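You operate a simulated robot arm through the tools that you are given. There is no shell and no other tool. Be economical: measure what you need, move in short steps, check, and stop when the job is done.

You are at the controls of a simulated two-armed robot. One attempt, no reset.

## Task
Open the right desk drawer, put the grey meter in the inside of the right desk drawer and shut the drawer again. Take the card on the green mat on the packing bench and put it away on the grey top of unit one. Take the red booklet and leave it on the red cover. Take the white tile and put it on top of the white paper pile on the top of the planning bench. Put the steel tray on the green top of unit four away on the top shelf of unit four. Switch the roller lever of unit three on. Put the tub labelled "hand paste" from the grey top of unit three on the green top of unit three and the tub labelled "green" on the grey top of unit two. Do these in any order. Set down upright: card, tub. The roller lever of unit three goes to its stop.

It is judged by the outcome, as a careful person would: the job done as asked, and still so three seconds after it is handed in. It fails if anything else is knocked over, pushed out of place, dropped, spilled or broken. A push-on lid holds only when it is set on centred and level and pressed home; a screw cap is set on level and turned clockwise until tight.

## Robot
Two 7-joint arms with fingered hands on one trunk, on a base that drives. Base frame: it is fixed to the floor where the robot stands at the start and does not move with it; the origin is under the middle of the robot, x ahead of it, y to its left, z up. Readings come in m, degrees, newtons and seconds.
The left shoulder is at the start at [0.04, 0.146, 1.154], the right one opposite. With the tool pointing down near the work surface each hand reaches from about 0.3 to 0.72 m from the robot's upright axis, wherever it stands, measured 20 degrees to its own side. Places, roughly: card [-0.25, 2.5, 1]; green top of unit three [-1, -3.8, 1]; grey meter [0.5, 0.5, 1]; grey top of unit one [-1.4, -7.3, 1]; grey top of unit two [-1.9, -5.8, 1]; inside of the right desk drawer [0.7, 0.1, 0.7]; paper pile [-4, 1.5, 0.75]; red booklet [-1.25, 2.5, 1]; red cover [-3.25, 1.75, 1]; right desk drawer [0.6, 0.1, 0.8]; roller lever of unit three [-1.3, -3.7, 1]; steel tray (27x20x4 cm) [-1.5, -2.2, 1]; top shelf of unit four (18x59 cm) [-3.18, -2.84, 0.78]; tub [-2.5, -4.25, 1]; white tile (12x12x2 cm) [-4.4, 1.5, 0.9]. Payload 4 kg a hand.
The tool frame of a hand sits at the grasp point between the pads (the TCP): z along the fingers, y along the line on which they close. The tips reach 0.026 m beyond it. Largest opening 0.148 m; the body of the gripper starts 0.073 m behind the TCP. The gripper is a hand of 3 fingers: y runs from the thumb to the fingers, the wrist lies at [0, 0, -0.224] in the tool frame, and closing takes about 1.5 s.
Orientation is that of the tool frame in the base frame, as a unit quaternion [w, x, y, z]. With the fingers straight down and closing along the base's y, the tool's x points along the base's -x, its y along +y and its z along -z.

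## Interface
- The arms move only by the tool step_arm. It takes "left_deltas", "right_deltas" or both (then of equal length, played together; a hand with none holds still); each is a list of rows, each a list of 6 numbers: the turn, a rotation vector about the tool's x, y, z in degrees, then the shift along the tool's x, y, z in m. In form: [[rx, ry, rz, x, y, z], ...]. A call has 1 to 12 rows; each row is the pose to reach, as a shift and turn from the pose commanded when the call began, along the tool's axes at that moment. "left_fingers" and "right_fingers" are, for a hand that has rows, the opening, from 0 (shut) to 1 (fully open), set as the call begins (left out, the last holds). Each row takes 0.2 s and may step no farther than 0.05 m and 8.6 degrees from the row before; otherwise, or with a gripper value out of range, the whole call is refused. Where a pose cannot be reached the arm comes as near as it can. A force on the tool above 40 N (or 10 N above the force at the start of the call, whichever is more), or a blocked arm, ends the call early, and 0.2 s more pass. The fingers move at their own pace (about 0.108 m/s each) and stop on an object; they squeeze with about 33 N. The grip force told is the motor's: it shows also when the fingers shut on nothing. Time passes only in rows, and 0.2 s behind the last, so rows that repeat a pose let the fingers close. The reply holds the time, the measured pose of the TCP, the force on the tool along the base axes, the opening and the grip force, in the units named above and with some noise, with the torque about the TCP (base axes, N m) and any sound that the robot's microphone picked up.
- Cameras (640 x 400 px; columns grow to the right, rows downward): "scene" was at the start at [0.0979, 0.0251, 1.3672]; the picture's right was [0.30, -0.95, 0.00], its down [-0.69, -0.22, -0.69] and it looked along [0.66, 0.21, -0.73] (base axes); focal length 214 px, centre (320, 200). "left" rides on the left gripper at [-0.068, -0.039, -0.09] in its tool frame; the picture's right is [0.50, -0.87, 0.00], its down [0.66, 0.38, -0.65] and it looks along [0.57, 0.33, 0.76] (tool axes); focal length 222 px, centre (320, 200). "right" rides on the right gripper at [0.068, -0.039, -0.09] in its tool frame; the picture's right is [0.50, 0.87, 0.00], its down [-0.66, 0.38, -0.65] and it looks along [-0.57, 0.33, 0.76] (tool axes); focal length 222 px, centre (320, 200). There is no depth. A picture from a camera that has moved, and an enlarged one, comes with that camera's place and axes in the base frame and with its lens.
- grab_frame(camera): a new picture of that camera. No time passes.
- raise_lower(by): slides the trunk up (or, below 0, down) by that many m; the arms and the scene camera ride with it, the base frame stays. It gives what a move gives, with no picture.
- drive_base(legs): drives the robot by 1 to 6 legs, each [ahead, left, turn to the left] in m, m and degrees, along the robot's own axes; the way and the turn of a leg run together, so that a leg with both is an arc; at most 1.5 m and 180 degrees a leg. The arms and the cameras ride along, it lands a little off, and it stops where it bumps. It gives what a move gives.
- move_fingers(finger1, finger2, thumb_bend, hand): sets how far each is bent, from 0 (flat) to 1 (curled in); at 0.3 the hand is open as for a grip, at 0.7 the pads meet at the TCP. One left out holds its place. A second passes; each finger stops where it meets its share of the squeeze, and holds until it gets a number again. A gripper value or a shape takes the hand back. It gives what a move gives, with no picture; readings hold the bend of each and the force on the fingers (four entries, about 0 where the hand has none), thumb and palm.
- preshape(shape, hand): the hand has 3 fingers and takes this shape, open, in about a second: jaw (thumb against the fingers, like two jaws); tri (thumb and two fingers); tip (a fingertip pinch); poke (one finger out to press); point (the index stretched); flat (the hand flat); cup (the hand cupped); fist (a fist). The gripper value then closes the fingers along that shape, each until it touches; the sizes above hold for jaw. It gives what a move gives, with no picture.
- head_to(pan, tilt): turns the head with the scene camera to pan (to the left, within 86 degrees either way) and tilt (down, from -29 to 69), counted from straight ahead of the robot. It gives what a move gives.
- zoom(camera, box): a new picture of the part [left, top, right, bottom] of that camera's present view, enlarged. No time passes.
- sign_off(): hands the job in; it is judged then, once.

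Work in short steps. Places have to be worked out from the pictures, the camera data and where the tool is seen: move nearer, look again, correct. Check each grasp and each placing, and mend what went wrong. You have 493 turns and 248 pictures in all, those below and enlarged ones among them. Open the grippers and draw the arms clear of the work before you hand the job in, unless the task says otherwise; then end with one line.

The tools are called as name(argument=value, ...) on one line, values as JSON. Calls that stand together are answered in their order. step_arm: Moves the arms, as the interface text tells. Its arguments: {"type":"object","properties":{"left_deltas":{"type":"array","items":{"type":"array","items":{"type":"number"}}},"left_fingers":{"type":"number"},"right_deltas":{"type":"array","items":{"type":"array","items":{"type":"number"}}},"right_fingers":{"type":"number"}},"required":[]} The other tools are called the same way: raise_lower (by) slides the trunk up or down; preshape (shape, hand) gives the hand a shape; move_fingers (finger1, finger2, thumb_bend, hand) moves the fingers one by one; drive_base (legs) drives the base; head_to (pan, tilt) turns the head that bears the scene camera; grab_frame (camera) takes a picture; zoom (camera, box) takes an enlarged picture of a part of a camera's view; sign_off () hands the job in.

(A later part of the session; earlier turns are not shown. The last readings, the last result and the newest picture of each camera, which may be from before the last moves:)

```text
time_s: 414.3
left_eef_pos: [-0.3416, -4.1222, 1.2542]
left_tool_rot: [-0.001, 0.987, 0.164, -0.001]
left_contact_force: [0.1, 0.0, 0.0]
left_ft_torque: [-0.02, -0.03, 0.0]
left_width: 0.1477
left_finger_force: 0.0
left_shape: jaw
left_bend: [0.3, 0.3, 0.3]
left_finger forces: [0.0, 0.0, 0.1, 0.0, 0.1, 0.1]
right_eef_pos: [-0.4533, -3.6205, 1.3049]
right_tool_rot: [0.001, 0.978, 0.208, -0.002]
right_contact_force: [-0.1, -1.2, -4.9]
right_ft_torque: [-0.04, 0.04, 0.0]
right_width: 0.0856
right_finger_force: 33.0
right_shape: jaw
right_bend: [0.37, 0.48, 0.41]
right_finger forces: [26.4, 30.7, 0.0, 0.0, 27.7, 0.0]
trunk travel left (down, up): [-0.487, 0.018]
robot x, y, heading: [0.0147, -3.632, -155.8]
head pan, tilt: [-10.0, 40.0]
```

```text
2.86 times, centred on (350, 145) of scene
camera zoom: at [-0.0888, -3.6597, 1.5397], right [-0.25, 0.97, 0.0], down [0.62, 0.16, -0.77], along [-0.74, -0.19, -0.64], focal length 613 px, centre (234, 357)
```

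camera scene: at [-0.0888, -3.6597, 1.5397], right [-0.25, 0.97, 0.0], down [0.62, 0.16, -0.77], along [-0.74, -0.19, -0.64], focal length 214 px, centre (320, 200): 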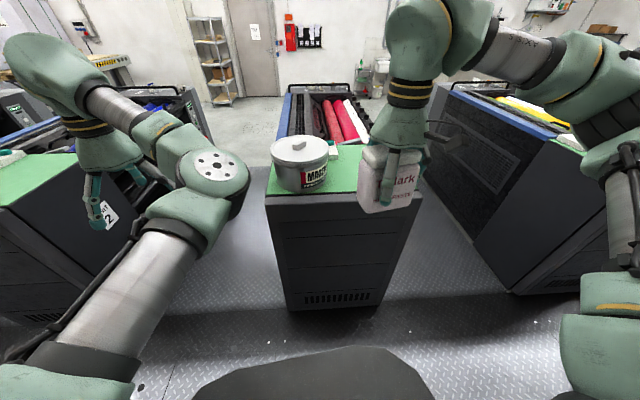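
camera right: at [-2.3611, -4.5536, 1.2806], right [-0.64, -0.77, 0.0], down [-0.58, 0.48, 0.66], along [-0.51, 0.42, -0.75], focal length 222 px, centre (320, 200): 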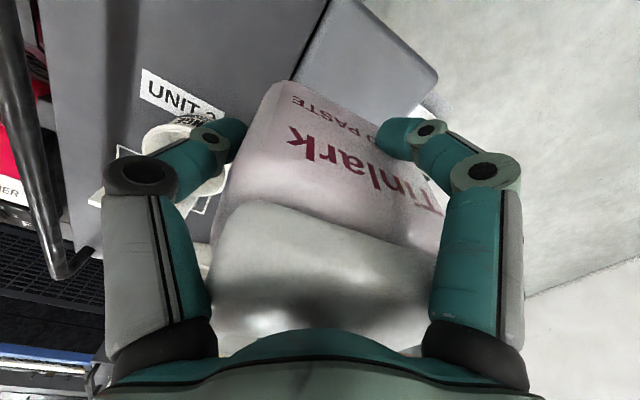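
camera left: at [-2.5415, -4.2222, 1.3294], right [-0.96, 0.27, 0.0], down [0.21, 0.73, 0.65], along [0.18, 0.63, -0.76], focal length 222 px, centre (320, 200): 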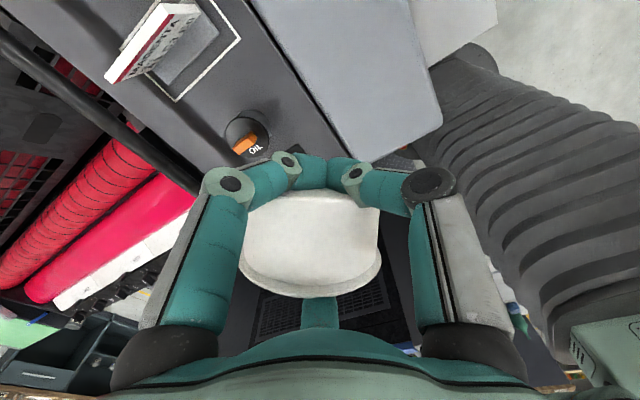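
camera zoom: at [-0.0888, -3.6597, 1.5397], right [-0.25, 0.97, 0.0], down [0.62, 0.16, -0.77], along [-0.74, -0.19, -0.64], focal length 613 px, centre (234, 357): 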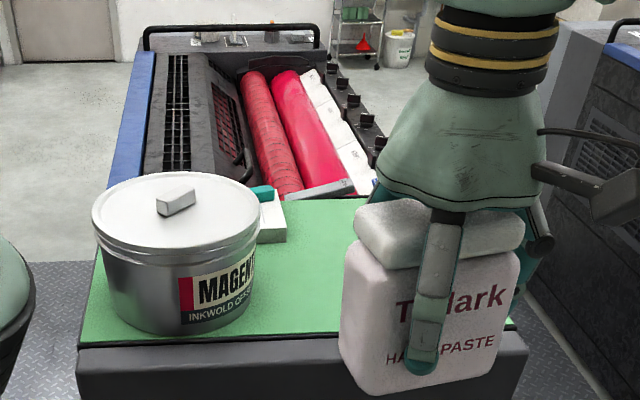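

I drive closer so the right hand with the hand paste comes over the free part of the green top.

drive_base(legs=[[0, 0, -3], [0.4, -0.08, 0]])

grab_frame(camera="scene")

grab_frame(camera="right")

```text
time_s: 417.2
left_eef_pos: [-0.7626, -4.1767, 1.2547]
left_tool_rot: [-0.001, 0.99, 0.141, -0.001]
left_contact_force: [-0.1, 0.1, 0.2]
left_ft_torque: [0.0, -0.01, 0.02]
left_width: 0.1479
left_finger_force: 0.1
left_shape: jaw
left_bend: [0.3, 0.3, 0.3]
left_finger forces: [0.1, 0.1, 0.0, 0.1, 0.0, 0.1]
right_eef_pos: [-0.8494, -3.6691, 1.3076]
right_tool_rot: [0.002, 0.983, 0.185, -0.002]
right_contact_force: [0.3, -0.5, -3.5]
right_ft_torque: [0.03, 0.06, -0.04]
right_width: 0.0858
right_finger_force: 32.9
right_shape: jaw
right_bend: [0.37, 0.48, 0.41]
right_finger forces: [26.6, 30.8, 0.0, 0.0, 27.7, 0.0]
trunk travel left (down, up): [-0.487, 0.018]
robot x, y, heading: [-0.3856, -3.7037, -158.4]
head pan, tilt: [-10.0, 40.0]
```

```text
60 pictures are left
camera scene: at [-0.4881, -3.7269, 1.5399], right [-0.2, 0.98, 0.0], down [0.63, 0.13, -0.77], along [-0.75, -0.15, -0.64], focal length 214 px, centre (320, 200)
```

scene: 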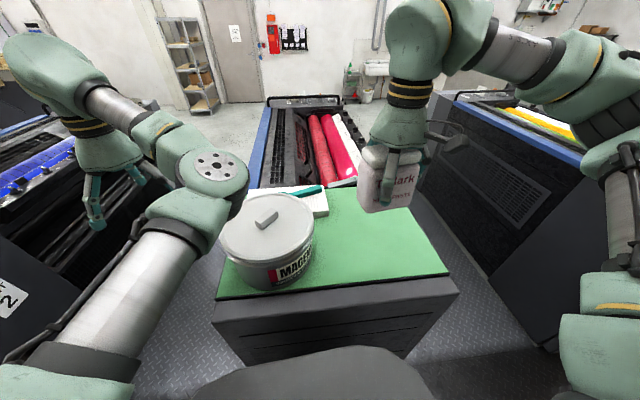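

```text
59 pictures are left
camera right: at [-0.8007, -3.6087, 1.3961], right [0.78, -0.63, 0.0], down [-0.47, -0.59, 0.66], along [-0.41, -0.51, -0.75], focal length 222 px, centre (320, 200)
```

right: 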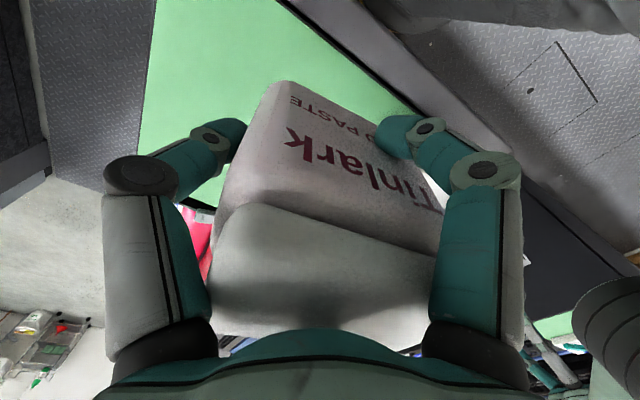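

The point under the tub is near the front edge, so I move 10 cm forward and descend to about 3 cm above the green top (z≈0.985).

step_arm(right_deltas=[[0, 0, 0, -0.035, 0, 0], [0, 0, 0, -0.07, 0, 0], [0, 0, 0, -0.1, 0, 0.02], [0, 0, 0, -0.1, 0, 0.06], [0, 0, 0, -0.1, 0, 0.1], [0, 0, 0, -0.1, 0, 0.14], [0, 0, 0, -0.1, 0, 0.18], [0, 0, 0, -0.1, 0, 0.22], [0, 0, 0, -0.1, 0, 0.245]])

grab_frame(camera="scene")

```text
time_s: 419.2
left_eef_pos: [-0.765, -4.1764, 1.2544]
left_tool_rot: [0.0, 0.99, 0.141, 0.0]
left_contact_force: [-1.1, 0.4, 0.5]
left_ft_torque: [0.03, 0.0, -0.01]
left_width: 0.1478
left_finger_force: 0.0
left_shape: jaw
left_bend: [0.3, 0.3, 0.3]
left_finger forces: [0.0, 0.1, 0.0, 0.0, 0.0, 0.0]
right_eef_pos: [-0.9474, -3.7069, 1.0616]
right_tool_rot: [0.003, 0.983, 0.185, -0.001]
right_contact_force: [0.9, 0.8, -2.1]
right_ft_torque: [-0.08, 0.04, 0.04]
right_width: 0.0857
right_finger_force: 32.8
right_shape: jaw
right_bend: [0.37, 0.48, 0.41]
right_finger forces: [27.2, 31.0, 0.0, 0.0, 27.6, 0.0]
trunk travel left (down, up): [-0.487, 0.018]
robot x, y, heading: [-0.3873, -3.7022, -158.6]
head pan, tilt: [-10.0, 40.0]
```

```text
58 pictures are left
camera scene: at [-0.4905, -3.727, 1.5398], right [-0.2, 0.98, 0.0], down [0.63, 0.13, -0.77], along [-0.75, -0.15, -0.64], focal length 214 px, centre (320, 200)
```

scene: 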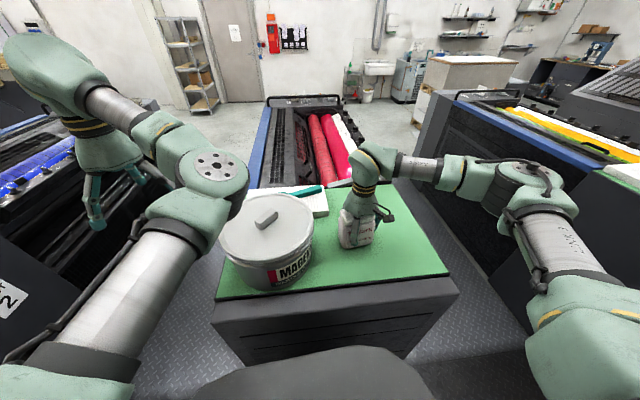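

Good spot. Lower in small steps to contact.

step_arm(right_deltas=[[0, 0, 0, 0, 0, 0.01], [0, 0, 0, 0, 0, 0.02], [0, 0, 0, 0, 0, 0.026]])

step_arm(right_deltas=[[0, 0, 0, 0, 0, 0.006], [0, 0, 0, 0, 0, 0.012]])

```text
time_s: 419.7
left_eef_pos: [-0.7641, -4.1742, 1.2554]
left_tool_rot: [0.0, 0.99, 0.14, -0.002]
left_contact_force: [-0.8, -0.6, 0.1]
left_ft_torque: [-0.02, -0.01, 0.0]
left_width: 0.1479
left_finger_force: 0.1
left_shape: jaw
left_bend: [0.3, 0.3, 0.3]
left_finger forces: [0.0, 0.0, 0.1, 0.1, 0.0, 0.0]
right_eef_pos: [-0.9475, -3.706, 1.0597]
right_tool_rot: [0.007, 0.983, 0.181, -0.009]
right_contact_force: [4.6, 10.7, 23.0]
right_ft_torque: [-0.98, -0.36, 0.34]
right_width: 0.0856
right_finger_force: 32.7
right_shape: jaw
right_bend: [0.36, 0.48, 0.41]
right_finger forces: [38.9, 30.4, 0.1, 0.1, 37.9, 0.0]
trunk travel left (down, up): [-0.487, 0.018]
robot x, y, heading: [-0.3917, -3.7034, -158.4]
head pan, tilt: [-10.0, 40.0]
stopped in row 2 (right hand): the force on the tool passed its limit at 46 N (the readings are from after the stop); the commanded pose is now the measured one
```

```text
time_s: 420.2
left_eef_pos: [-0.7621, -4.1757, 1.2563]
left_tool_rot: [0.0, 0.99, 0.139, -0.002]
left_contact_force: [0.3, 0.0, -0.2]
left_ft_torque: [0.04, 0.02, -0.03]
left_width: 0.1479
left_finger_force: 0.0
left_shape: jaw
left_bend: [0.3, 0.3, 0.3]
left_finger forces: [0.1, 0.0, 0.0, 0.0, 0.0, 0.0]
right_eef_pos: [-0.951, -3.7087, 1.0587]
right_tool_rot: [0.011, 0.983, 0.182, -0.013]
right_contact_force: [5.8, 7.8, 21.4]
right_ft_torque: [-1.07, -0.27, 0.31]
right_width: 0.0856
right_finger_force: 33.0
right_shape: jaw
right_bend: [0.36, 0.48, 0.4]
right_finger forces: [39.6, 31.3, 0.0, 0.1, 36.2, 0.1]
trunk travel left (down, up): [-0.487, 0.018]
robot x, y, heading: [-0.3868, -3.7013, -158.5]
head pan, tilt: [-10.0, 40.0]
stopped in row 2 (right hand): the force on the tool passed its limit at 43 N (the readings are from after the stop); the commanded pose is now the measured one
```

Firm contact: the tub is on the surface. Relieve slightly and open.

step_arm(right_deltas=[[0, 0, 0, 0, 0, -0.004], [0, 0, 0, 0, 0, -0.004]])

step_arm(right_deltas=[[0, 0, 0, 0, 0, 0], [0, 0, 0, 0, 0, 0], [0, 0, 0, 0, 0, 0], [0, 0, 0, 0, 0, 0]], right_fingers=0.9)

grab_frame(camera="right")

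```text
time_s: 420.8
left_eef_pos: [-0.7637, -4.1765, 1.255]
left_tool_rot: [0.0, 0.99, 0.14, -0.001]
left_contact_force: [-0.8, -0.2, 0.2]
left_ft_torque: [-0.02, -0.01, -0.03]
left_width: 0.1479
left_finger_force: 0.1
left_shape: jaw
left_bend: [0.3, 0.3, 0.3]
left_finger forces: [0.0, 0.1, 0.0, 0.0, 0.1, 0.0]
right_eef_pos: [-0.951, -3.7092, 1.0581]
right_tool_rot: [0.008, 0.983, 0.182, -0.013]
right_contact_force: [3.2, -0.8, 4.7]
right_ft_torque: [-0.59, -0.17, 0.19]
right_width: 0.0855
right_finger_force: 33.4
right_shape: jaw
right_bend: [0.36, 0.48, 0.41]
right_finger forces: [34.0, 31.9, 0.0, 0.0, 29.2, 0.1]
trunk travel left (down, up): [-0.487, 0.018]
robot x, y, heading: [-0.3897, -3.7008, -158.4]
head pan, tilt: [-10.0, 40.0]
```

```text
time_s: 421.8
left_eef_pos: [-0.7658, -4.1768, 1.2554]
left_tool_rot: [0.0, 0.99, 0.14, 0.0]
left_contact_force: [-0.8, 0.3, 0.1]
left_ft_torque: [-0.02, 0.0, -0.01]
left_width: 0.1478
left_finger_force: 0.1
left_shape: jaw
left_bend: [0.3, 0.3, 0.3]
left_finger forces: [0.0, 0.1, 0.0, 0.0, 0.0, 0.1]
right_eef_pos: [-0.9523, -3.7089, 1.0577]
right_tool_rot: [0.01, 0.983, 0.182, -0.012]
right_contact_force: [1.0, 1.6, 1.9]
right_ft_torque: [-0.08, 0.04, 0.08]
right_width: 0.1332
right_finger_force: 0.1
right_shape: jaw
right_bend: [0.25, 0.25, 0.33]
right_finger forces: [1.8, 0.0, 0.0, 0.0, 0.4, 0.0]
trunk travel left (down, up): [-0.487, 0.018]
robot x, y, heading: [-0.3883, -3.7055, -158.4]
head pan, tilt: [-10.0, 40.0]
```

```text
57 pictures are left
camera right: at [-0.9009, -3.6465, 1.1462], right [0.78, -0.63, 0.0], down [-0.46, -0.57, 0.68], along [-0.43, -0.52, -0.74], focal length 222 px, centre (320, 200)
```

right: 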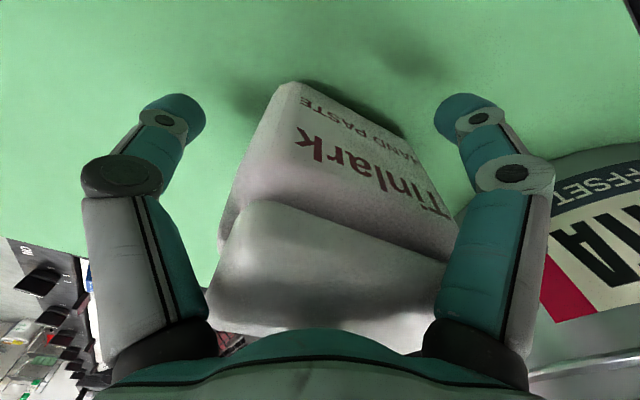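

Released and standing. Raise the hand and check, looking also for the lever.

step_arm(right_deltas=[[0, 0, 0, 0, 0, -0.04], [0, 0, 0, 0, 0, -0.08], [0, 0, 0, 0, 0, -0.12], [0, 0, 0, 0, 0, -0.16], [0, 0, 0, 0.03, -0.03, -0.2], [0, 0, 0, 0.06, -0.06, -0.22], [0, 0, 0, 0.09, -0.09, -0.22]])

head_to(pan=-5, tilt=35)

zoom(camera="scene", box=[200, 80, 420, 260])

```text
refused: row 5 steps farther than a row can; nothing moved
```

```text
time_s: 422.4
left_eef_pos: [-0.7671, -4.1769, 1.2543]
left_tool_rot: [0.0, 0.99, 0.14, 0.001]
left_contact_force: [-0.6, -0.2, 0.4]
left_ft_torque: [-0.01, 0.0, 0.0]
left_width: 0.148
left_finger_force: 0.1
left_shape: jaw
left_bend: [0.3, 0.3, 0.3]
left_finger forces: [0.1, 0.1, 0.0, 0.0, 0.1, 0.0]
right_eef_pos: [-0.9525, -3.7103, 1.0587]
right_tool_rot: [0.01, 0.983, 0.183, -0.013]
right_contact_force: [1.3, 2.0, 0.5]
right_ft_torque: [-0.07, 0.05, 0.05]
right_width: 0.133
right_finger_force: 0.0
right_shape: jaw
right_bend: [0.25, 0.25, 0.33]
right_finger forces: [1.5, 0.1, 0.0, 0.0, 0.4, 0.0]
trunk travel left (down, up): [-0.487, 0.018]
robot x, y, heading: [-0.3872, -3.7034, -158.3]
head pan, tilt: [-5.0, 35.0]
```

```text
2.22 times, centred on (310, 170) of scene
camera zoom: at [-0.4913, -3.7347, 1.5473], right [-0.28, 0.96, 0.0], down [0.55, 0.16, -0.82], along [-0.79, -0.23, -0.57], focal length 477 px, centre (342, 267)
```

zoom: 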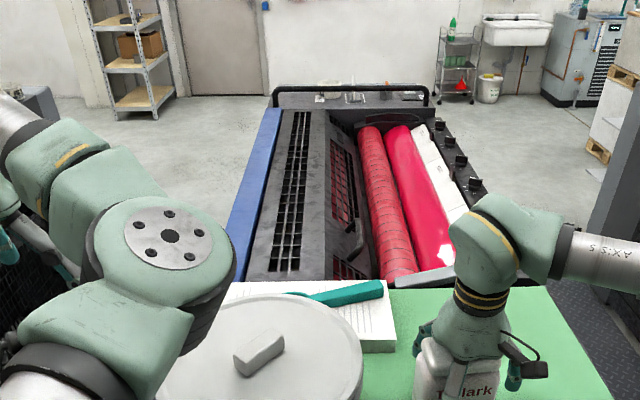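

step_arm(right_deltas=[[0, 0, 0, 0, 0, -0.04], [0, 0, 0, 0, 0, -0.08], [0, 0, 0, 0, 0, -0.12], [0, 0, 0, 0, 0, -0.16], [0, 0, 0, 0.0, 0, -0.2], [0, 0, 0, 0.04, 0, -0.2], [0, 0, 0, 0.08, -0.02, -0.2], [0, 0, 0, 0.12, -0.04, -0.2]])

head_to(pan=-10, tilt=40)

grab_frame(camera="scene")

```text
time_s: 424.2
left_eef_pos: [-0.7644, -4.175, 1.2554]
left_tool_rot: [0.001, 0.99, 0.14, -0.001]
left_contact_force: [-0.1, -0.2, 0.1]
left_ft_torque: [-0.05, 0.01, 0.02]
left_width: 0.1479
left_finger_force: 0.1
left_shape: jaw
left_bend: [0.3, 0.3, 0.3]
left_finger forces: [0.0, 0.0, 0.1, 0.0, 0.0, 0.0]
right_eef_pos: [-0.85, -3.6227, 1.2564]
right_tool_rot: [0.01, 0.983, 0.182, -0.013]
right_contact_force: [0.2, -0.3, -0.2]
right_ft_torque: [-0.03, 0.01, 0.0]
right_width: 0.133
right_finger_force: 0.0
right_shape: jaw
right_bend: [0.25, 0.25, 0.33]
right_finger forces: [0.1, 0.0, 0.0, 0.0, 0.0, 0.1]
trunk travel left (down, up): [-0.487, 0.018]
robot x, y, heading: [-0.3904, -3.7043, -158.3]
head pan, tilt: [-5.0, 35.0]
```

```text
time_s: 424.9
left_eef_pos: [-0.7665, -4.1755, 1.2549]
left_tool_rot: [0.0, 0.99, 0.139, 0.0]
left_contact_force: [0.0, -0.6, 0.4]
left_ft_torque: [-0.01, -0.05, 0.0]
left_width: 0.1479
left_finger_force: 0.1
left_shape: jaw
left_bend: [0.3, 0.3, 0.3]
left_finger forces: [0.1, 0.0, 0.0, 0.1, 0.1, 0.0]
right_eef_pos: [-0.8499, -3.6252, 1.256]
right_tool_rot: [0.009, 0.983, 0.183, -0.013]
right_contact_force: [0.6, -0.6, -0.5]
right_ft_torque: [0.03, 0.01, -0.03]
right_width: 0.1332
right_finger_force: 0.0
right_shape: jaw
right_bend: [0.25, 0.25, 0.33]
right_finger forces: [0.0, 0.1, 0.0, 0.0, 0.1, 0.0]
trunk travel left (down, up): [-0.487, 0.018]
robot x, y, heading: [-0.3901, -3.7053, -158.7]
head pan, tilt: [-10.0, 40.0]
```

```text
55 pictures are left
camera scene: at [-0.4899, -3.7264, 1.5398], right [-0.2, 0.98, 0.0], down [0.63, 0.13, -0.77], along [-0.75, -0.15, -0.64], focal length 214 px, centre (320, 200)
```

scene: 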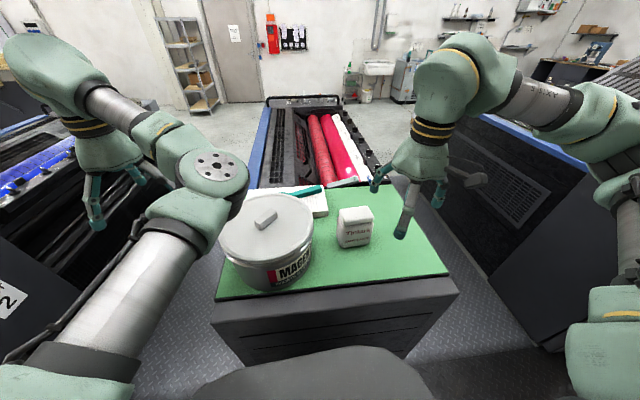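

The hand paste stands on the green top. I step right toward the walkway between units three and four to find the roller lever.

drive_base(legs=[[-0.1, -0.75, 0]])

head_to(pan=35, tilt=32)

grab_frame(camera="scene")

```text
time_s: 429.0
left_eef_pos: [-0.9453, -3.4452, 1.2533]
left_tool_rot: [-0.001, 0.99, 0.141, 0.0]
left_contact_force: [0.2, -0.1, -0.5]
left_ft_torque: [0.03, 0.02, -0.01]
left_width: 0.1478
left_finger_force: 0.1
left_shape: jaw
left_bend: [0.3, 0.3, 0.3]
left_finger forces: [0.1, 0.0, 0.0, 0.0, 0.0, 0.0]
right_eef_pos: [-1.0313, -2.8947, 1.2573]
right_tool_rot: [0.009, 0.983, 0.184, -0.013]
right_contact_force: [0.5, 0.2, 0.2]
right_ft_torque: [0.03, 0.01, 0.02]
right_width: 0.1334
right_finger_force: 0.0
right_shape: jaw
right_bend: [0.25, 0.25, 0.33]
right_finger forces: [0.0, 0.0, 0.1, 0.0, 0.1, 0.1]
trunk travel left (down, up): [-0.487, 0.018]
robot x, y, heading: [-0.5712, -2.972, -158.4]
head pan, tilt: [-10.0, 40.0]
```

```text
time_s: 430.1
left_eef_pos: [-0.9459, -3.4454, 1.2531]
left_tool_rot: [-0.001, 0.99, 0.142, 0.0]
left_contact_force: [0.4, 0.1, -0.1]
left_ft_torque: [-0.02, 0.0, 0.01]
left_width: 0.1481
left_finger_force: 0.0
left_shape: jaw
left_bend: [0.3, 0.3, 0.3]
left_finger forces: [0.1, 0.0, 0.0, 0.1, 0.1, 0.0]
right_eef_pos: [-1.0326, -2.8942, 1.2559]
right_tool_rot: [0.008, 0.983, 0.183, -0.014]
right_contact_force: [-0.1, 0.6, 0.0]
right_ft_torque: [-0.02, -0.05, -0.01]
right_width: 0.1331
right_finger_force: 0.1
right_shape: jaw
right_bend: [0.25, 0.25, 0.33]
right_finger forces: [0.0, 0.0, 0.0, 0.0, 0.0, 0.1]
trunk travel left (down, up): [-0.487, 0.018]
robot x, y, heading: [-0.5718, -2.967, -158.5]
head pan, tilt: [35.0, 32.0]
```

```text
54 pictures are left
camera scene: at [-0.6376, -3.0522, 1.5519], right [-0.83, 0.55, 0.0], down [0.29, 0.44, -0.85], along [-0.47, -0.71, -0.53], focal length 214 px, centre (320, 200)
```

scene: 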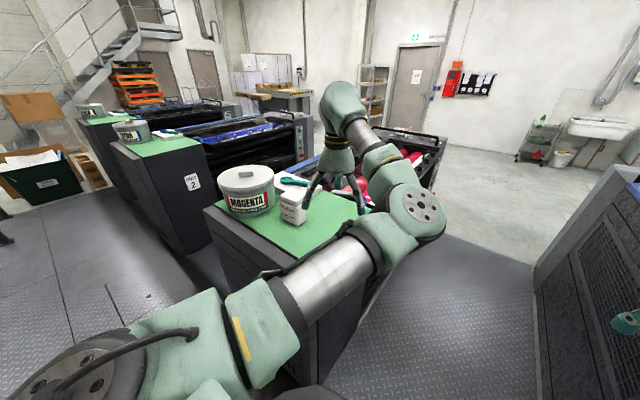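

The arm blocks the view. I go into the walkway and turn to face unit three's side, where the lever should be.

drive_base(legs=[[0, -0.32, 0], [0.95, 0, 0], [0, 0, 90]])

head_to(pan=0, tilt=45)

grab_frame(camera="scene")

```text
time_s: 440.6
left_eef_pos: [-1.1162, -3.4052, 1.2541]
left_tool_rot: [0.0, 0.609, 0.793, 0.0]
left_contact_force: [-0.1, 0.0, 0.2]
left_ft_torque: [0.0, 0.0, -0.01]
left_width: 0.1479
left_finger_force: 0.0
left_shape: jaw
left_bend: [0.3, 0.3, 0.3]
left_finger forces: [0.0, 0.1, 0.0, 0.0, 0.0, 0.0]
right_eef_pos: [-1.6706, -3.4773, 1.256]
right_tool_rot: [0.017, 0.576, 0.818, -0.002]
right_contact_force: [-0.5, -0.8, 0.2]
right_ft_torque: [-0.03, -0.04, -0.02]
right_width: 0.1332
right_finger_force: 0.1
right_shape: jaw
right_bend: [0.25, 0.25, 0.33]
right_finger forces: [0.1, 0.0, 0.0, 0.1, 0.1, 0.1]
trunk travel left (down, up): [-0.487, 0.018]
robot x, y, heading: [-1.5813, -3.0176, -69.9]
head pan, tilt: [35.0, 32.0]
```

```text
time_s: 441.6
left_eef_pos: [-1.1156, -3.4035, 1.2541]
left_tool_rot: [0.0, 0.609, 0.793, 0.0]
left_contact_force: [0.1, -0.5, 0.1]
left_ft_torque: [0.02, 0.0, 0.0]
left_width: 0.1477
left_finger_force: 0.1
left_shape: jaw
left_bend: [0.3, 0.3, 0.3]
left_finger forces: [0.0, 0.0, 0.0, 0.1, 0.0, 0.0]
right_eef_pos: [-1.6685, -3.4775, 1.257]
right_tool_rot: [0.016, 0.575, 0.818, -0.003]
right_contact_force: [-0.2, 0.0, 0.0]
right_ft_torque: [0.01, 0.0, 0.01]
right_width: 0.133
right_finger_force: 0.1
right_shape: jaw
right_bend: [0.25, 0.25, 0.33]
right_finger forces: [0.0, 0.1, 0.1, 0.0, 0.0, 0.0]
trunk travel left (down, up): [-0.487, 0.018]
robot x, y, heading: [-1.5801, -3.0194, -69.8]
head pan, tilt: [0.0, 45.0]
```

```text
53 pictures are left
camera scene: at [-1.5445, -3.1122, 1.5325], right [-0.94, -0.35, 0.0], down [-0.25, 0.66, -0.71], along [0.25, -0.66, -0.71], focal length 214 px, centre (320, 200)
```

scene: 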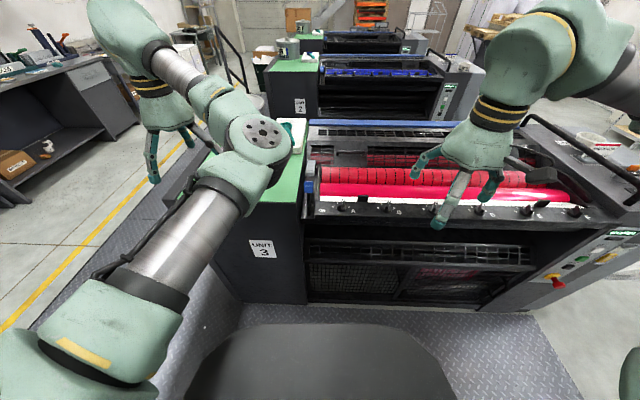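

zoom(camera="scene", box=[270, 115, 430, 235])

```text
3.33 times, centred on (350, 175) of scene
camera zoom: at [-1.5445, -3.1122, 1.5325], right [-0.94, -0.35, 0.0], down [-0.25, 0.66, -0.71], along [0.25, -0.66, -0.71], focal length 715 px, centre (220, 283)
```

zoom: 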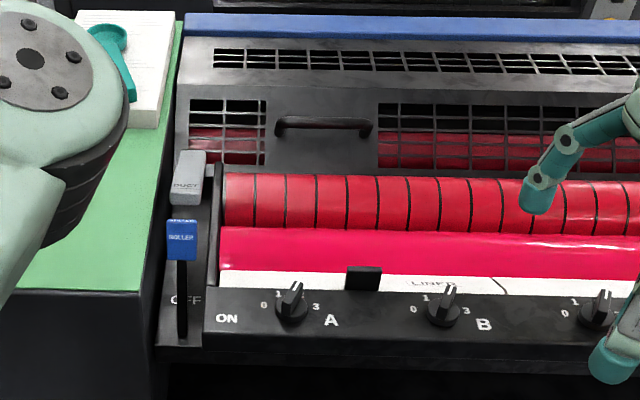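

zoom(camera="scene", box=[300, 140, 345, 208])

```text
5.88 times, centred on (322, 174) of scene
camera zoom: at [-1.5445, -3.1122, 1.5325], right [-0.94, -0.35, 0.0], down [-0.25, 0.66, -0.71], along [0.25, -0.66, -0.71], focal length 1262 px, centre (305, 353)
```

zoom: 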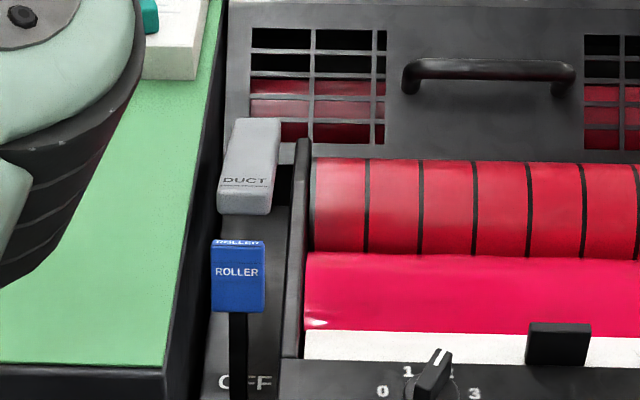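

The blue ROLLER lever stands upright at OFF; the ON mark is to its right, so it swings to the right (+f). Its handle is at about (−1.30, −3.64, 1.02). I reposition the base so the left hand can push it from its left side.

drive_base(legs=[[0, -0.15, 0], [0.1, 0, 0]])

grab_frame(camera="left")

zoom(camera="scene", box=[210, 120, 340, 240])

```text
time_s: 443.8
left_eef_pos: [-1.2219, -3.5458, 1.2565]
left_tool_rot: [0.002, 0.609, 0.793, -0.001]
left_contact_force: [-0.9, 0.4, -0.9]
left_ft_torque: [0.0, 0.02, -0.01]
left_width: 0.1479
left_finger_force: 0.0
left_shape: jaw
left_bend: [0.3, 0.3, 0.3]
left_finger forces: [0.1, 0.0, 0.0, 0.1, 0.0, 0.0]
right_eef_pos: [-1.7745, -3.6193, 1.2579]
right_tool_rot: [0.019, 0.575, 0.818, -0.004]
right_contact_force: [-0.6, 0.5, -0.1]
right_ft_torque: [-0.03, -0.02, 0.0]
right_width: 0.1331
right_finger_force: 0.1
right_shape: jaw
right_bend: [0.25, 0.25, 0.33]
right_finger forces: [0.0, 0.0, 0.0, 0.0, 0.0, 0.0]
trunk travel left (down, up): [-0.487, 0.018]
robot x, y, heading: [-1.6834, -3.1589, -69.6]
head pan, tilt: [0.0, 45.0]
```

```text
50 pictures are left
camera left: at [-1.2418, -3.6212, 1.3468], right [-0.97, 0.26, 0.0], down [0.19, 0.73, 0.65], along [0.17, 0.63, -0.76], focal length 222 px, centre (320, 200)
```

left: 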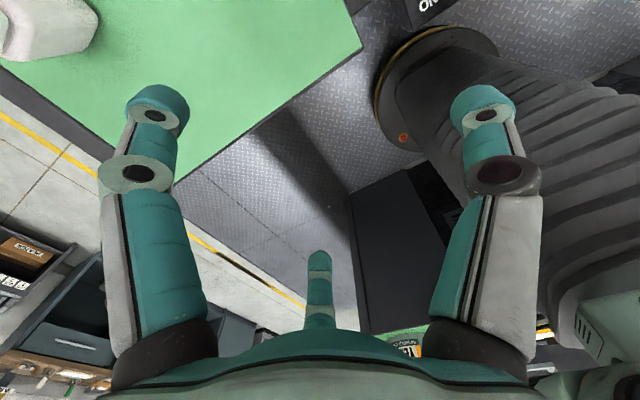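

```text
3.33 times, centred on (275, 180) of scene
camera zoom: at [-1.6516, -3.2532, 1.5329], right [-0.94, -0.35, 0.0], down [-0.24, 0.66, -0.71], along [0.25, -0.67, -0.7], focal length 715 px, centre (470, 267)
```

zoom: 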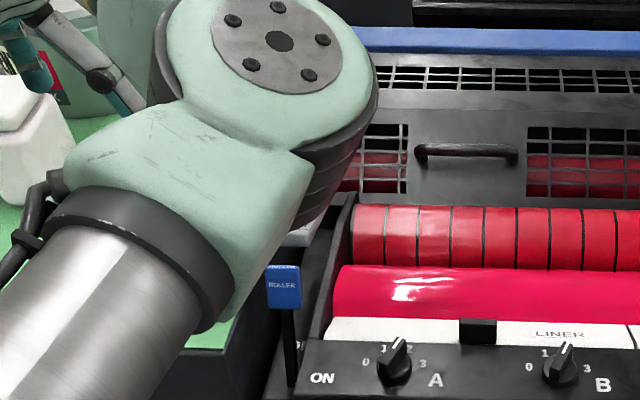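

Two views give the handle at (−1.284, −3.676, 0.986), leaning away from me; the DUCT lever is ~7.5 cm behind it. The lever swings fore-aft, so ON is toward me. I bring the closed left fingertips above the gap behind the ROLLER handle.

drive_base(legs=[[0.05, 0, 0]])

step_arm(left_deltas=[[0, 0, 0, -0.025, -0.024, 0], [0, 0, 0, -0.05, -0.048, 0], [0, 0, 0, -0.075, -0.072, 0], [0, 0, 0, -0.101, -0.095, 0.0], [0, 0, 0, -0.101, -0.095, 0.04], [0, 0, 0, -0.101, -0.095, 0.08], [0, 0, 0, -0.101, -0.095, 0.11]], left_fingers=0)

grab_frame(camera="left")

```text
time_s: 444.7
left_eef_pos: [-1.2064, -3.5894, 1.2591]
left_tool_rot: [0.004, 0.608, 0.794, -0.002]
left_contact_force: [0.0, 0.1, 0.7]
left_ft_torque: [-0.08, -0.01, 0.02]
left_width: 0.1481
left_finger_force: 0.0
left_shape: jaw
left_bend: [0.3, 0.3, 0.3]
left_finger forces: [0.1, 0.0, 0.1, 0.0, 0.1, 0.1]
right_eef_pos: [-1.7602, -3.6629, 1.2604]
right_tool_rot: [0.02, 0.575, 0.818, -0.005]
right_contact_force: [0.7, 0.6, 0.8]
right_ft_torque: [-0.09, -0.05, 0.04]
right_width: 0.1331
right_finger_force: 0.1
right_shape: jaw
right_bend: [0.25, 0.25, 0.33]
right_finger forces: [0.1, 0.1, 0.0, 0.0, 0.0, 0.0]
trunk travel left (down, up): [-0.487, 0.018]
robot x, y, heading: [-1.6705, -3.2104, -69.8]
head pan, tilt: [0.0, 45.0]
```

```text
time_s: 446.3
left_eef_pos: [-1.2701, -3.7202, 1.1432]
left_tool_rot: [0.001, 0.609, 0.793, 0.001]
left_contact_force: [-0.4, -0.1, -0.4]
left_ft_torque: [0.03, -0.01, 0.0]
left_width: 0.0
left_finger_force: 33.3
left_shape: jaw
left_bend: [0.7, 0.7, 0.7]
left_finger forces: [0.0, 0.1, 0.1, 0.0, 0.0, 0.1]
left hand out of reach, approached as far as the arm can: row 1, 2, 3
right_eef_pos: [-1.7582, -3.6721, 1.2556]
right_tool_rot: [0.016, 0.575, 0.818, -0.003]
right_contact_force: [0.1, -0.2, 1.1]
right_ft_torque: [0.02, 0.01, 0.01]
right_width: 0.133
right_finger_force: 0.1
right_shape: jaw
right_bend: [0.25, 0.25, 0.33]
right_finger forces: [0.0, 0.0, 0.1, 0.0, 0.1, 0.0]
trunk travel left (down, up): [-0.487, 0.018]
robot x, y, heading: [-1.6692, -3.2109, -69.4]
head pan, tilt: [0.0, 45.0]
```

```text
48 pictures are left
camera left: at [-1.2906, -3.796, 1.232], right [-0.97, 0.26, 0.0], down [0.2, 0.73, 0.65], along [0.17, 0.63, -0.76], focal length 222 px, centre (320, 200)
```

left: 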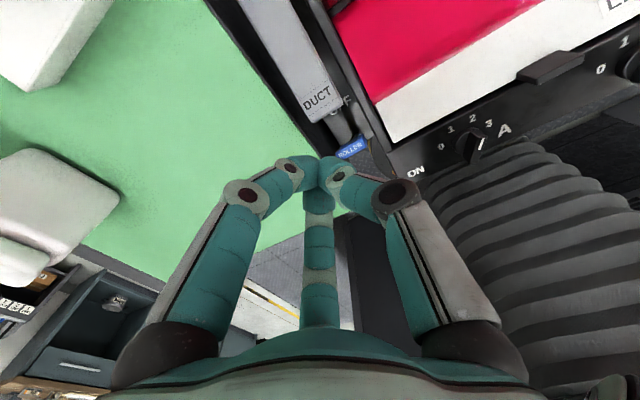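

The gap behind the handle is too narrow and holds the DUCT stem. Instead I'll come from the front with the hand pitched ~50° forward and grip the thin stem under the blue handle. Move to the pre-grasp.

step_arm(left_deltas=[[0, -8, 0, 0.03, 0, -0.03], [0, -16, 0, 0.06, 0, -0.04], [0, -24, 0, 0.09, 0, -0.03], [0, -32, 0, 0.12, 0, 0.0], [0, -40, 0, 0.15, 0, 0.03], [0, -48, 0, 0.164, -0.005, 0.07], [0, -50, 0, 0.164, -0.005, 0.1]], left_fingers=0.35)

grab_frame(camera="left")

zoom(camera="scene", box=[200, 110, 360, 240])

```text
time_s: 447.8
left_eef_pos: [-1.2381, -3.548, 1.0996]
left_tool_rot: [0.384, 0.55, 0.718, -0.189]
left_contact_force: [0.6, 0.7, -0.3]
left_ft_torque: [0.01, 0.03, -0.04]
left_width: 0.0516
left_finger_force: 0.0
left_shape: jaw
left_bend: [0.77, 0.77, 0.7]
left_finger forces: [0.0, 0.0, 0.0, 0.0, 0.1, 0.0]
left hand out of reach, approached as far as the arm can: row 1, 2, 3, 4, 5, 6, 7
right_eef_pos: [-1.7561, -3.6695, 1.2573]
right_tool_rot: [0.015, 0.575, 0.818, -0.003]
right_contact_force: [-0.3, 0.1, 0.5]
right_ft_torque: [-0.04, 0.01, 0.01]
right_width: 0.1332
right_finger_force: 0.0
right_shape: jaw
right_bend: [0.25, 0.25, 0.33]
right_finger forces: [0.0, 0.0, 0.1, 0.1, 0.1, 0.0]
trunk travel left (down, up): [-0.487, 0.018]
robot x, y, heading: [-1.6707, -3.2123, -69.5]
head pan, tilt: [0.0, 45.0]
stopped in row 7 (left hand): the arm was blocked; the commanded pose is now the measured one
```

```text
47 pictures are left
camera left: at [-1.2989, -3.542, 1.2012], right [-0.86, 0.04, -0.51], down [0.06, 1.0, -0.03], along [0.51, -0.05, -0.86], focal length 222 px, centre (320, 200)
```

left: 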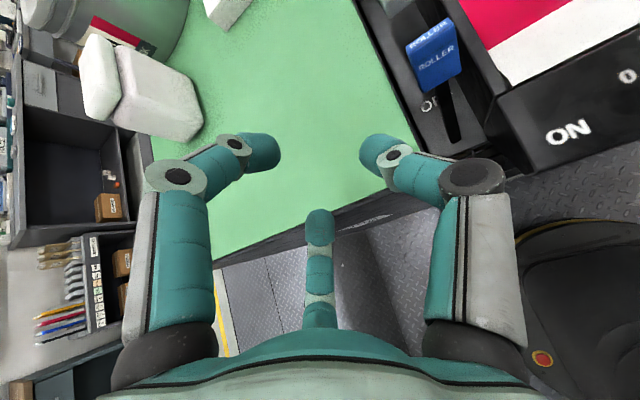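

```text
3.08 times, centred on (280, 175) of scene
camera zoom: at [-1.6309, -3.3036, 1.5326], right [-0.94, -0.35, 0.0], down [-0.25, 0.66, -0.71], along [0.24, -0.66, -0.71], focal length 660 px, centre (443, 277)
```

zoom: 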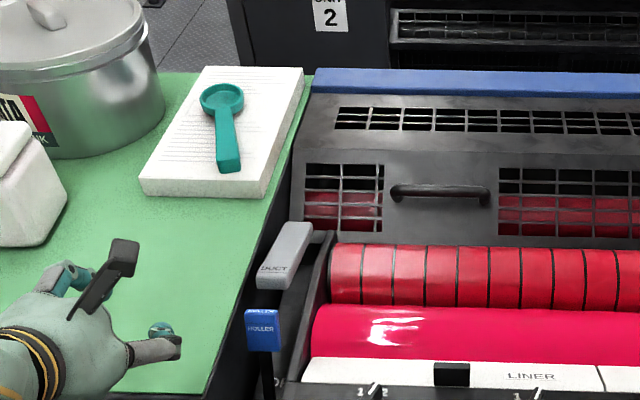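

The left camera now shows the lever's slot running from the blue handle toward me, with ON at the near end: the lever must come toward me. A single straight finger behind the handle is the cleanest way, so I raise the hand, return it to vertical and use the poke shape.

step_arm(left_deltas=[[0, 8, 0, -0.02, 0.004, -0.016], [0, 16, 0, -0.04, 0.008, -0.032], [0, 24, 0, -0.06, 0.012, -0.048], [0, 32, 0, -0.08, 0.016, -0.064], [0, 40, 0, -0.1, 0.02, -0.08], [0, 48, 0, -0.12, 0.024, -0.096], [0, 50, 0, -0.12, 0.024, -0.1]])

preshape(hand="left", shape="poke")

grab_frame(camera="left")

```text
time_s: 449.4
left_eef_pos: [-1.1931, -3.5283, 1.2915]
left_tool_rot: [0.048, 0.579, 0.812, 0.056]
left_contact_force: [-0.2, 0.5, -0.5]
left_ft_torque: [0.02, 0.0, -0.01]
left_width: 0.0516
left_finger_force: 0.1
left_shape: jaw
left_bend: [0.77, 0.77, 0.7]
left_finger forces: [0.0, 0.0, 0.0, 0.0, 0.0, 0.0]
left hand out of reach, approached as far as the arm can: row 1, 2, 3, 4, 5, 6, 7
right_eef_pos: [-1.7579, -3.6706, 1.2568]
right_tool_rot: [0.016, 0.576, 0.817, -0.002]
right_contact_force: [0.3, 0.3, -0.5]
right_ft_torque: [0.01, -0.03, -0.03]
right_width: 0.133
right_finger_force: 0.1
right_shape: jaw
right_bend: [0.25, 0.25, 0.33]
right_finger forces: [0.1, 0.0, 0.1, 0.0, 0.0, 0.0]
trunk travel left (down, up): [-0.487, 0.018]
robot x, y, heading: [-1.6653, -3.2125, -69.6]
head pan, tilt: [0.0, 45.0]
```

```text
time_s: 450.3
left_eef_pos: [-1.1935, -3.5306, 1.2911]
left_tool_rot: [0.049, 0.579, 0.812, 0.056]
left_contact_force: [-0.6, -0.2, -0.4]
left_ft_torque: [0.01, -0.01, -0.02]
left_width: 0.0001
left_finger_force: 0.0
left_shape: poke
left_bend: [1.0, 1.0, 0.4]
left_finger forces: [0.1, 0.0, 0.0, 0.0, 0.1, 0.1]
right_eef_pos: [-1.7566, -3.6713, 1.2567]
right_tool_rot: [0.015, 0.576, 0.817, -0.003]
right_contact_force: [0.4, -0.2, -0.4]
right_ft_torque: [0.05, 0.0, -0.01]
right_width: 0.1331
right_finger_force: 0.1
right_shape: jaw
right_bend: [0.25, 0.25, 0.33]
right_finger forces: [0.0, 0.1, 0.0, 0.0, 0.0, 0.1]
trunk travel left (down, up): [-0.487, 0.018]
robot x, y, heading: [-1.6675, -3.2086, -69.8]
head pan, tilt: [0.0, 45.0]
```

```text
45 pictures are left
camera left: at [-1.2193, -3.6107, 1.3744], right [-0.97, 0.19, -0.13], down [0.05, 0.72, 0.69], along [0.23, 0.67, -0.71], focal length 222 px, centre (320, 200)
```

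left: 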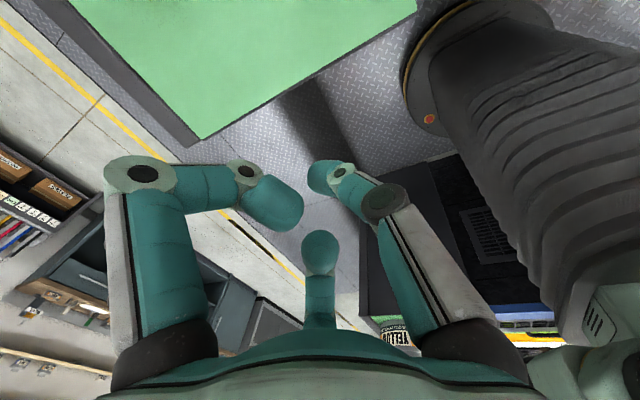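

In poke shape the thumb is the extended digit, its tip right at the TCP axis and slim in the fore-aft direction. I level the tool and bring it above the gap behind the handle at z≈1.08.

step_arm(left_deltas=[[4, 0.4, -1, -0.0246, -0.0286, 0], [8.4, 0.8, -2, -0.049, -0.057, 0], [8.4, 0.8, -2, -0.074, -0.086, 0], [8.4, 0.8, -2, -0.098, -0.114, 0], [8.4, 0.8, -2, -0.123, -0.143, 0], [8.4, 0.8, -2, -0.123, -0.143, 0.045], [8.4, 0.8, -2, -0.123, -0.143, 0.09], [8.4, 0.8, -2, -0.123, -0.143, 0.135], [8.4, 0.8, -2, -0.123, -0.143, 0.18], [8.4, 0.8, -2, -0.123, -0.143, 0.2]])

grab_frame(camera="left")

```text
time_s: 452.5
left_eef_pos: [-1.2591, -3.6849, 1.0732]
left_tool_rot: [-0.004, 0.565, 0.825, 0.002]
left_contact_force: [0.2, -0.4, -0.4]
left_ft_torque: [0.03, 0.02, 0.03]
left_width: 0.0
left_finger_force: 0.1
left_shape: poke
left_bend: [1.0, 1.0, 0.4]
left_finger forces: [0.0, 0.0, 0.1, 0.1, 0.1, 0.0]
left hand out of reach, approached as far as the arm can: row 1, 2, 3, 4, 5, 6, 7, 8
right_eef_pos: [-1.7571, -3.6705, 1.2559]
right_tool_rot: [0.016, 0.576, 0.817, -0.003]
right_contact_force: [0.2, -0.1, 0.3]
right_ft_torque: [-0.03, 0.02, -0.03]
right_width: 0.1332
right_finger_force: 0.2
right_shape: jaw
right_bend: [0.25, 0.25, 0.33]
right_finger forces: [0.0, 0.0, 0.0, 0.1, 0.0, 0.0]
trunk travel left (down, up): [-0.487, 0.018]
robot x, y, heading: [-1.6675, -3.2113, -69.6]
head pan, tilt: [0.0, 45.0]
```

```text
44 pictures are left
camera left: at [-1.2699, -3.7637, 1.1611], right [-0.99, 0.15, 0.0], down [0.12, 0.74, 0.66], along [0.1, 0.65, -0.75], focal length 222 px, centre (320, 200)
```

left: 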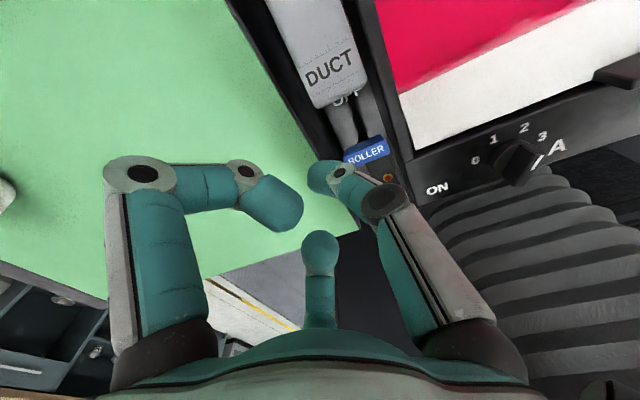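

The DUCT stem passes behind the left half of the handle, so I aim for the right half: shift 4 cm right with the base.

drive_base(legs=[[0, -0.04, 0]])

step_arm(left_deltas=[[0, 0, 0, 0, 0, 0.015], [0, 0, 0, 0, 0, 0.025]])

grab_frame(camera="left")

```text
time_s: 453.4
left_eef_pos: [-1.2871, -3.6959, 1.0717]
left_tool_rot: [-0.006, 0.564, 0.826, 0.0]
left_contact_force: [0.5, -0.6, 0.5]
left_ft_torque: [-0.02, 0.06, 0.01]
left_width: 0.0
left_finger_force: 0.1
left_shape: poke
left_bend: [1.0, 1.0, 0.4]
left_finger forces: [0.1, 0.1, 0.1, 0.1, 0.1, 0.0]
right_eef_pos: [-1.7838, -3.6811, 1.259]
right_tool_rot: [0.013, 0.574, 0.818, -0.006]
right_contact_force: [1.7, 0.6, 0.4]
right_ft_torque: [-0.01, 0.1, 0.0]
right_width: 0.1329
right_finger_force: 0.0
right_shape: jaw
right_bend: [0.25, 0.25, 0.33]
right_finger forces: [0.0, 0.0, 0.0, 0.0, 0.1, 0.0]
trunk travel left (down, up): [-0.487, 0.018]
robot x, y, heading: [-1.7094, -3.2264, -69.7]
head pan, tilt: [0.0, 45.0]
```

```text
time_s: 454.0
left_eef_pos: [-1.2918, -3.696, 1.0464]
left_tool_rot: [-0.005, 0.564, 0.826, 0.003]
left_contact_force: [0.0, 0.3, 0.0]
left_ft_torque: [-0.01, 0.03, 0.01]
left_width: 0.0
left_finger_force: 0.1
left_shape: poke
left_bend: [1.0, 1.0, 0.4]
left_finger forces: [0.0, 0.1, 0.0, 0.0, 0.0, 0.0]
right_eef_pos: [-1.7888, -3.6821, 1.2574]
right_tool_rot: [0.014, 0.574, 0.819, -0.004]
right_contact_force: [0.4, 1.1, 0.8]
right_ft_torque: [-0.02, 0.02, -0.05]
right_width: 0.1333
right_finger_force: 0.1
right_shape: jaw
right_bend: [0.25, 0.25, 0.33]
right_finger forces: [0.0, 0.0, 0.0, 0.1, 0.0, 0.0]
trunk travel left (down, up): [-0.487, 0.018]
robot x, y, heading: [-1.7063, -3.2221, -69.6]
head pan, tilt: [0.0, 45.0]
```

```text
43 pictures are left
camera left: at [-1.3023, -3.7752, 1.1359], right [-0.99, 0.15, 0.01], down [0.12, 0.74, 0.66], along [0.1, 0.65, -0.75], focal length 222 px, centre (320, 200)
```

left: 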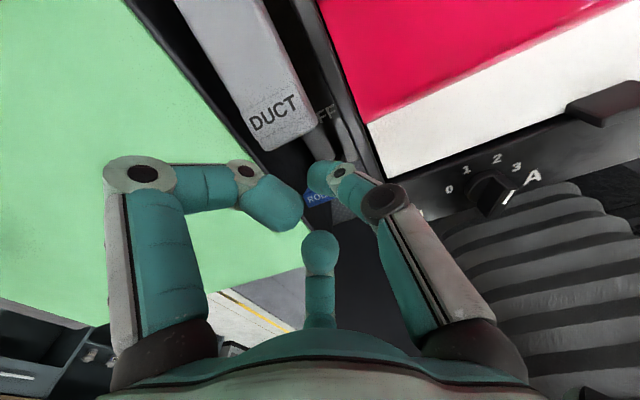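

zoom(camera="left", box=[240, 80, 400, 220])

zoom(camera="scene", box=[200, 120, 340, 230])

```text
2.86 times, centred on (320, 150) of left
camera zoom: at [-1.3023, -3.7752, 1.1359], right [-0.99, 0.15, 0.01], down [0.12, 0.74, 0.66], along [0.1, 0.65, -0.75], focal length 635 px, centre (320, 343)
```

zoom: 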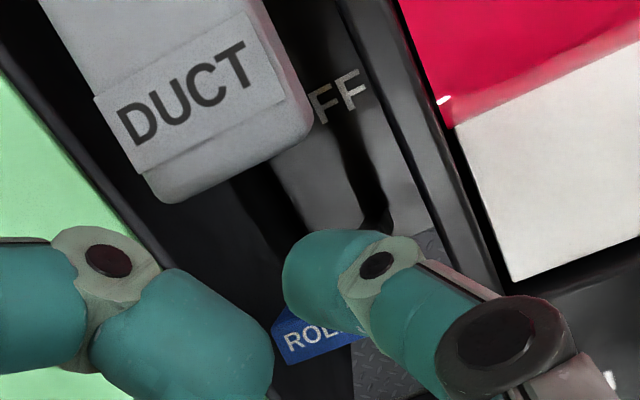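

```text
3.64 times, centred on (270, 175) of scene
camera zoom: at [-1.6647, -3.3172, 1.5325], right [-0.94, -0.35, 0.0], down [-0.25, 0.66, -0.71], along [0.24, -0.66, -0.71], focal length 780 px, centre (502, 291)
```

zoom: 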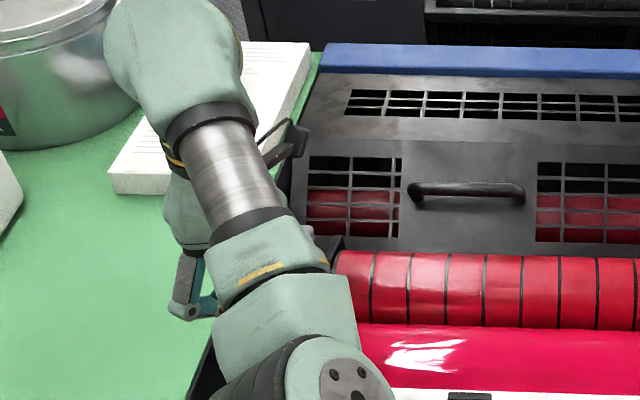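

Labels now make it clear: OFF lies beside the present handle position and ON about 10 cm nearer me. The thumb tip is over the gap with ~1 cm clearance to the DUCT handle. I lower it behind the ROLLER handle.

step_arm(left_deltas=[[0, 0, 0, 0.006, -0.005, 0.01], [0, 0, 0, 0.006, -0.005, 0.025], [0, 0, 0, 0.006, -0.005, 0.042]])

zoom(camera="left", box=[240, 80, 400, 220])

```text
time_s: 454.8
left_eef_pos: [-1.3018, -3.6928, 1.0067]
left_tool_rot: [-0.004, 0.565, 0.825, 0.004]
left_contact_force: [0.0, -0.1, 1.0]
left_ft_torque: [-0.02, -0.03, 0.05]
left_width: 0.0
left_finger_force: 0.0
left_shape: poke
left_bend: [1.0, 1.0, 0.4]
left_finger forces: [1.5, 0.0, 0.0, 0.0, 0.0, 0.0]
left hand out of reach, approached as far as the arm can: row 3
right_eef_pos: [-1.7925, -3.6834, 1.2569]
right_tool_rot: [0.015, 0.574, 0.819, -0.003]
right_contact_force: [0.2, 0.1, -0.1]
right_ft_torque: [0.01, 0.0, 0.01]
right_width: 0.1331
right_finger_force: 0.0
right_shape: jaw
right_bend: [0.25, 0.25, 0.33]
right_finger forces: [0.0, 0.0, 0.0, 0.1, 0.1, 0.1]
trunk travel left (down, up): [-0.487, 0.018]
robot x, y, heading: [-1.7049, -3.2233, -69.9]
head pan, tilt: [0.0, 45.0]
```

```text
2.86 times, centred on (320, 150) of left
camera zoom: at [-1.3129, -3.7699, 1.0959], right [-0.99, 0.15, 0.0], down [0.12, 0.74, 0.66], along [0.1, 0.65, -0.75], focal length 635 px, centre (320, 343)
```

zoom: 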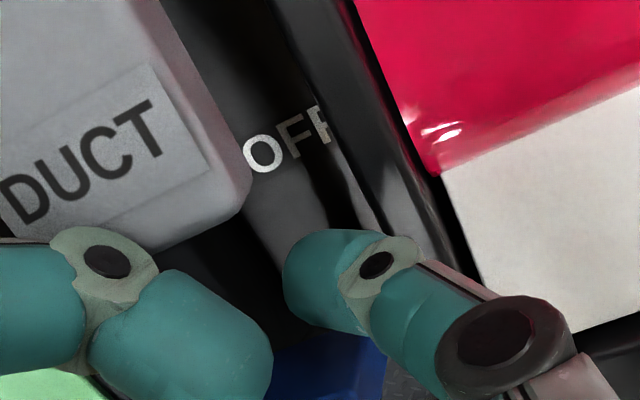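

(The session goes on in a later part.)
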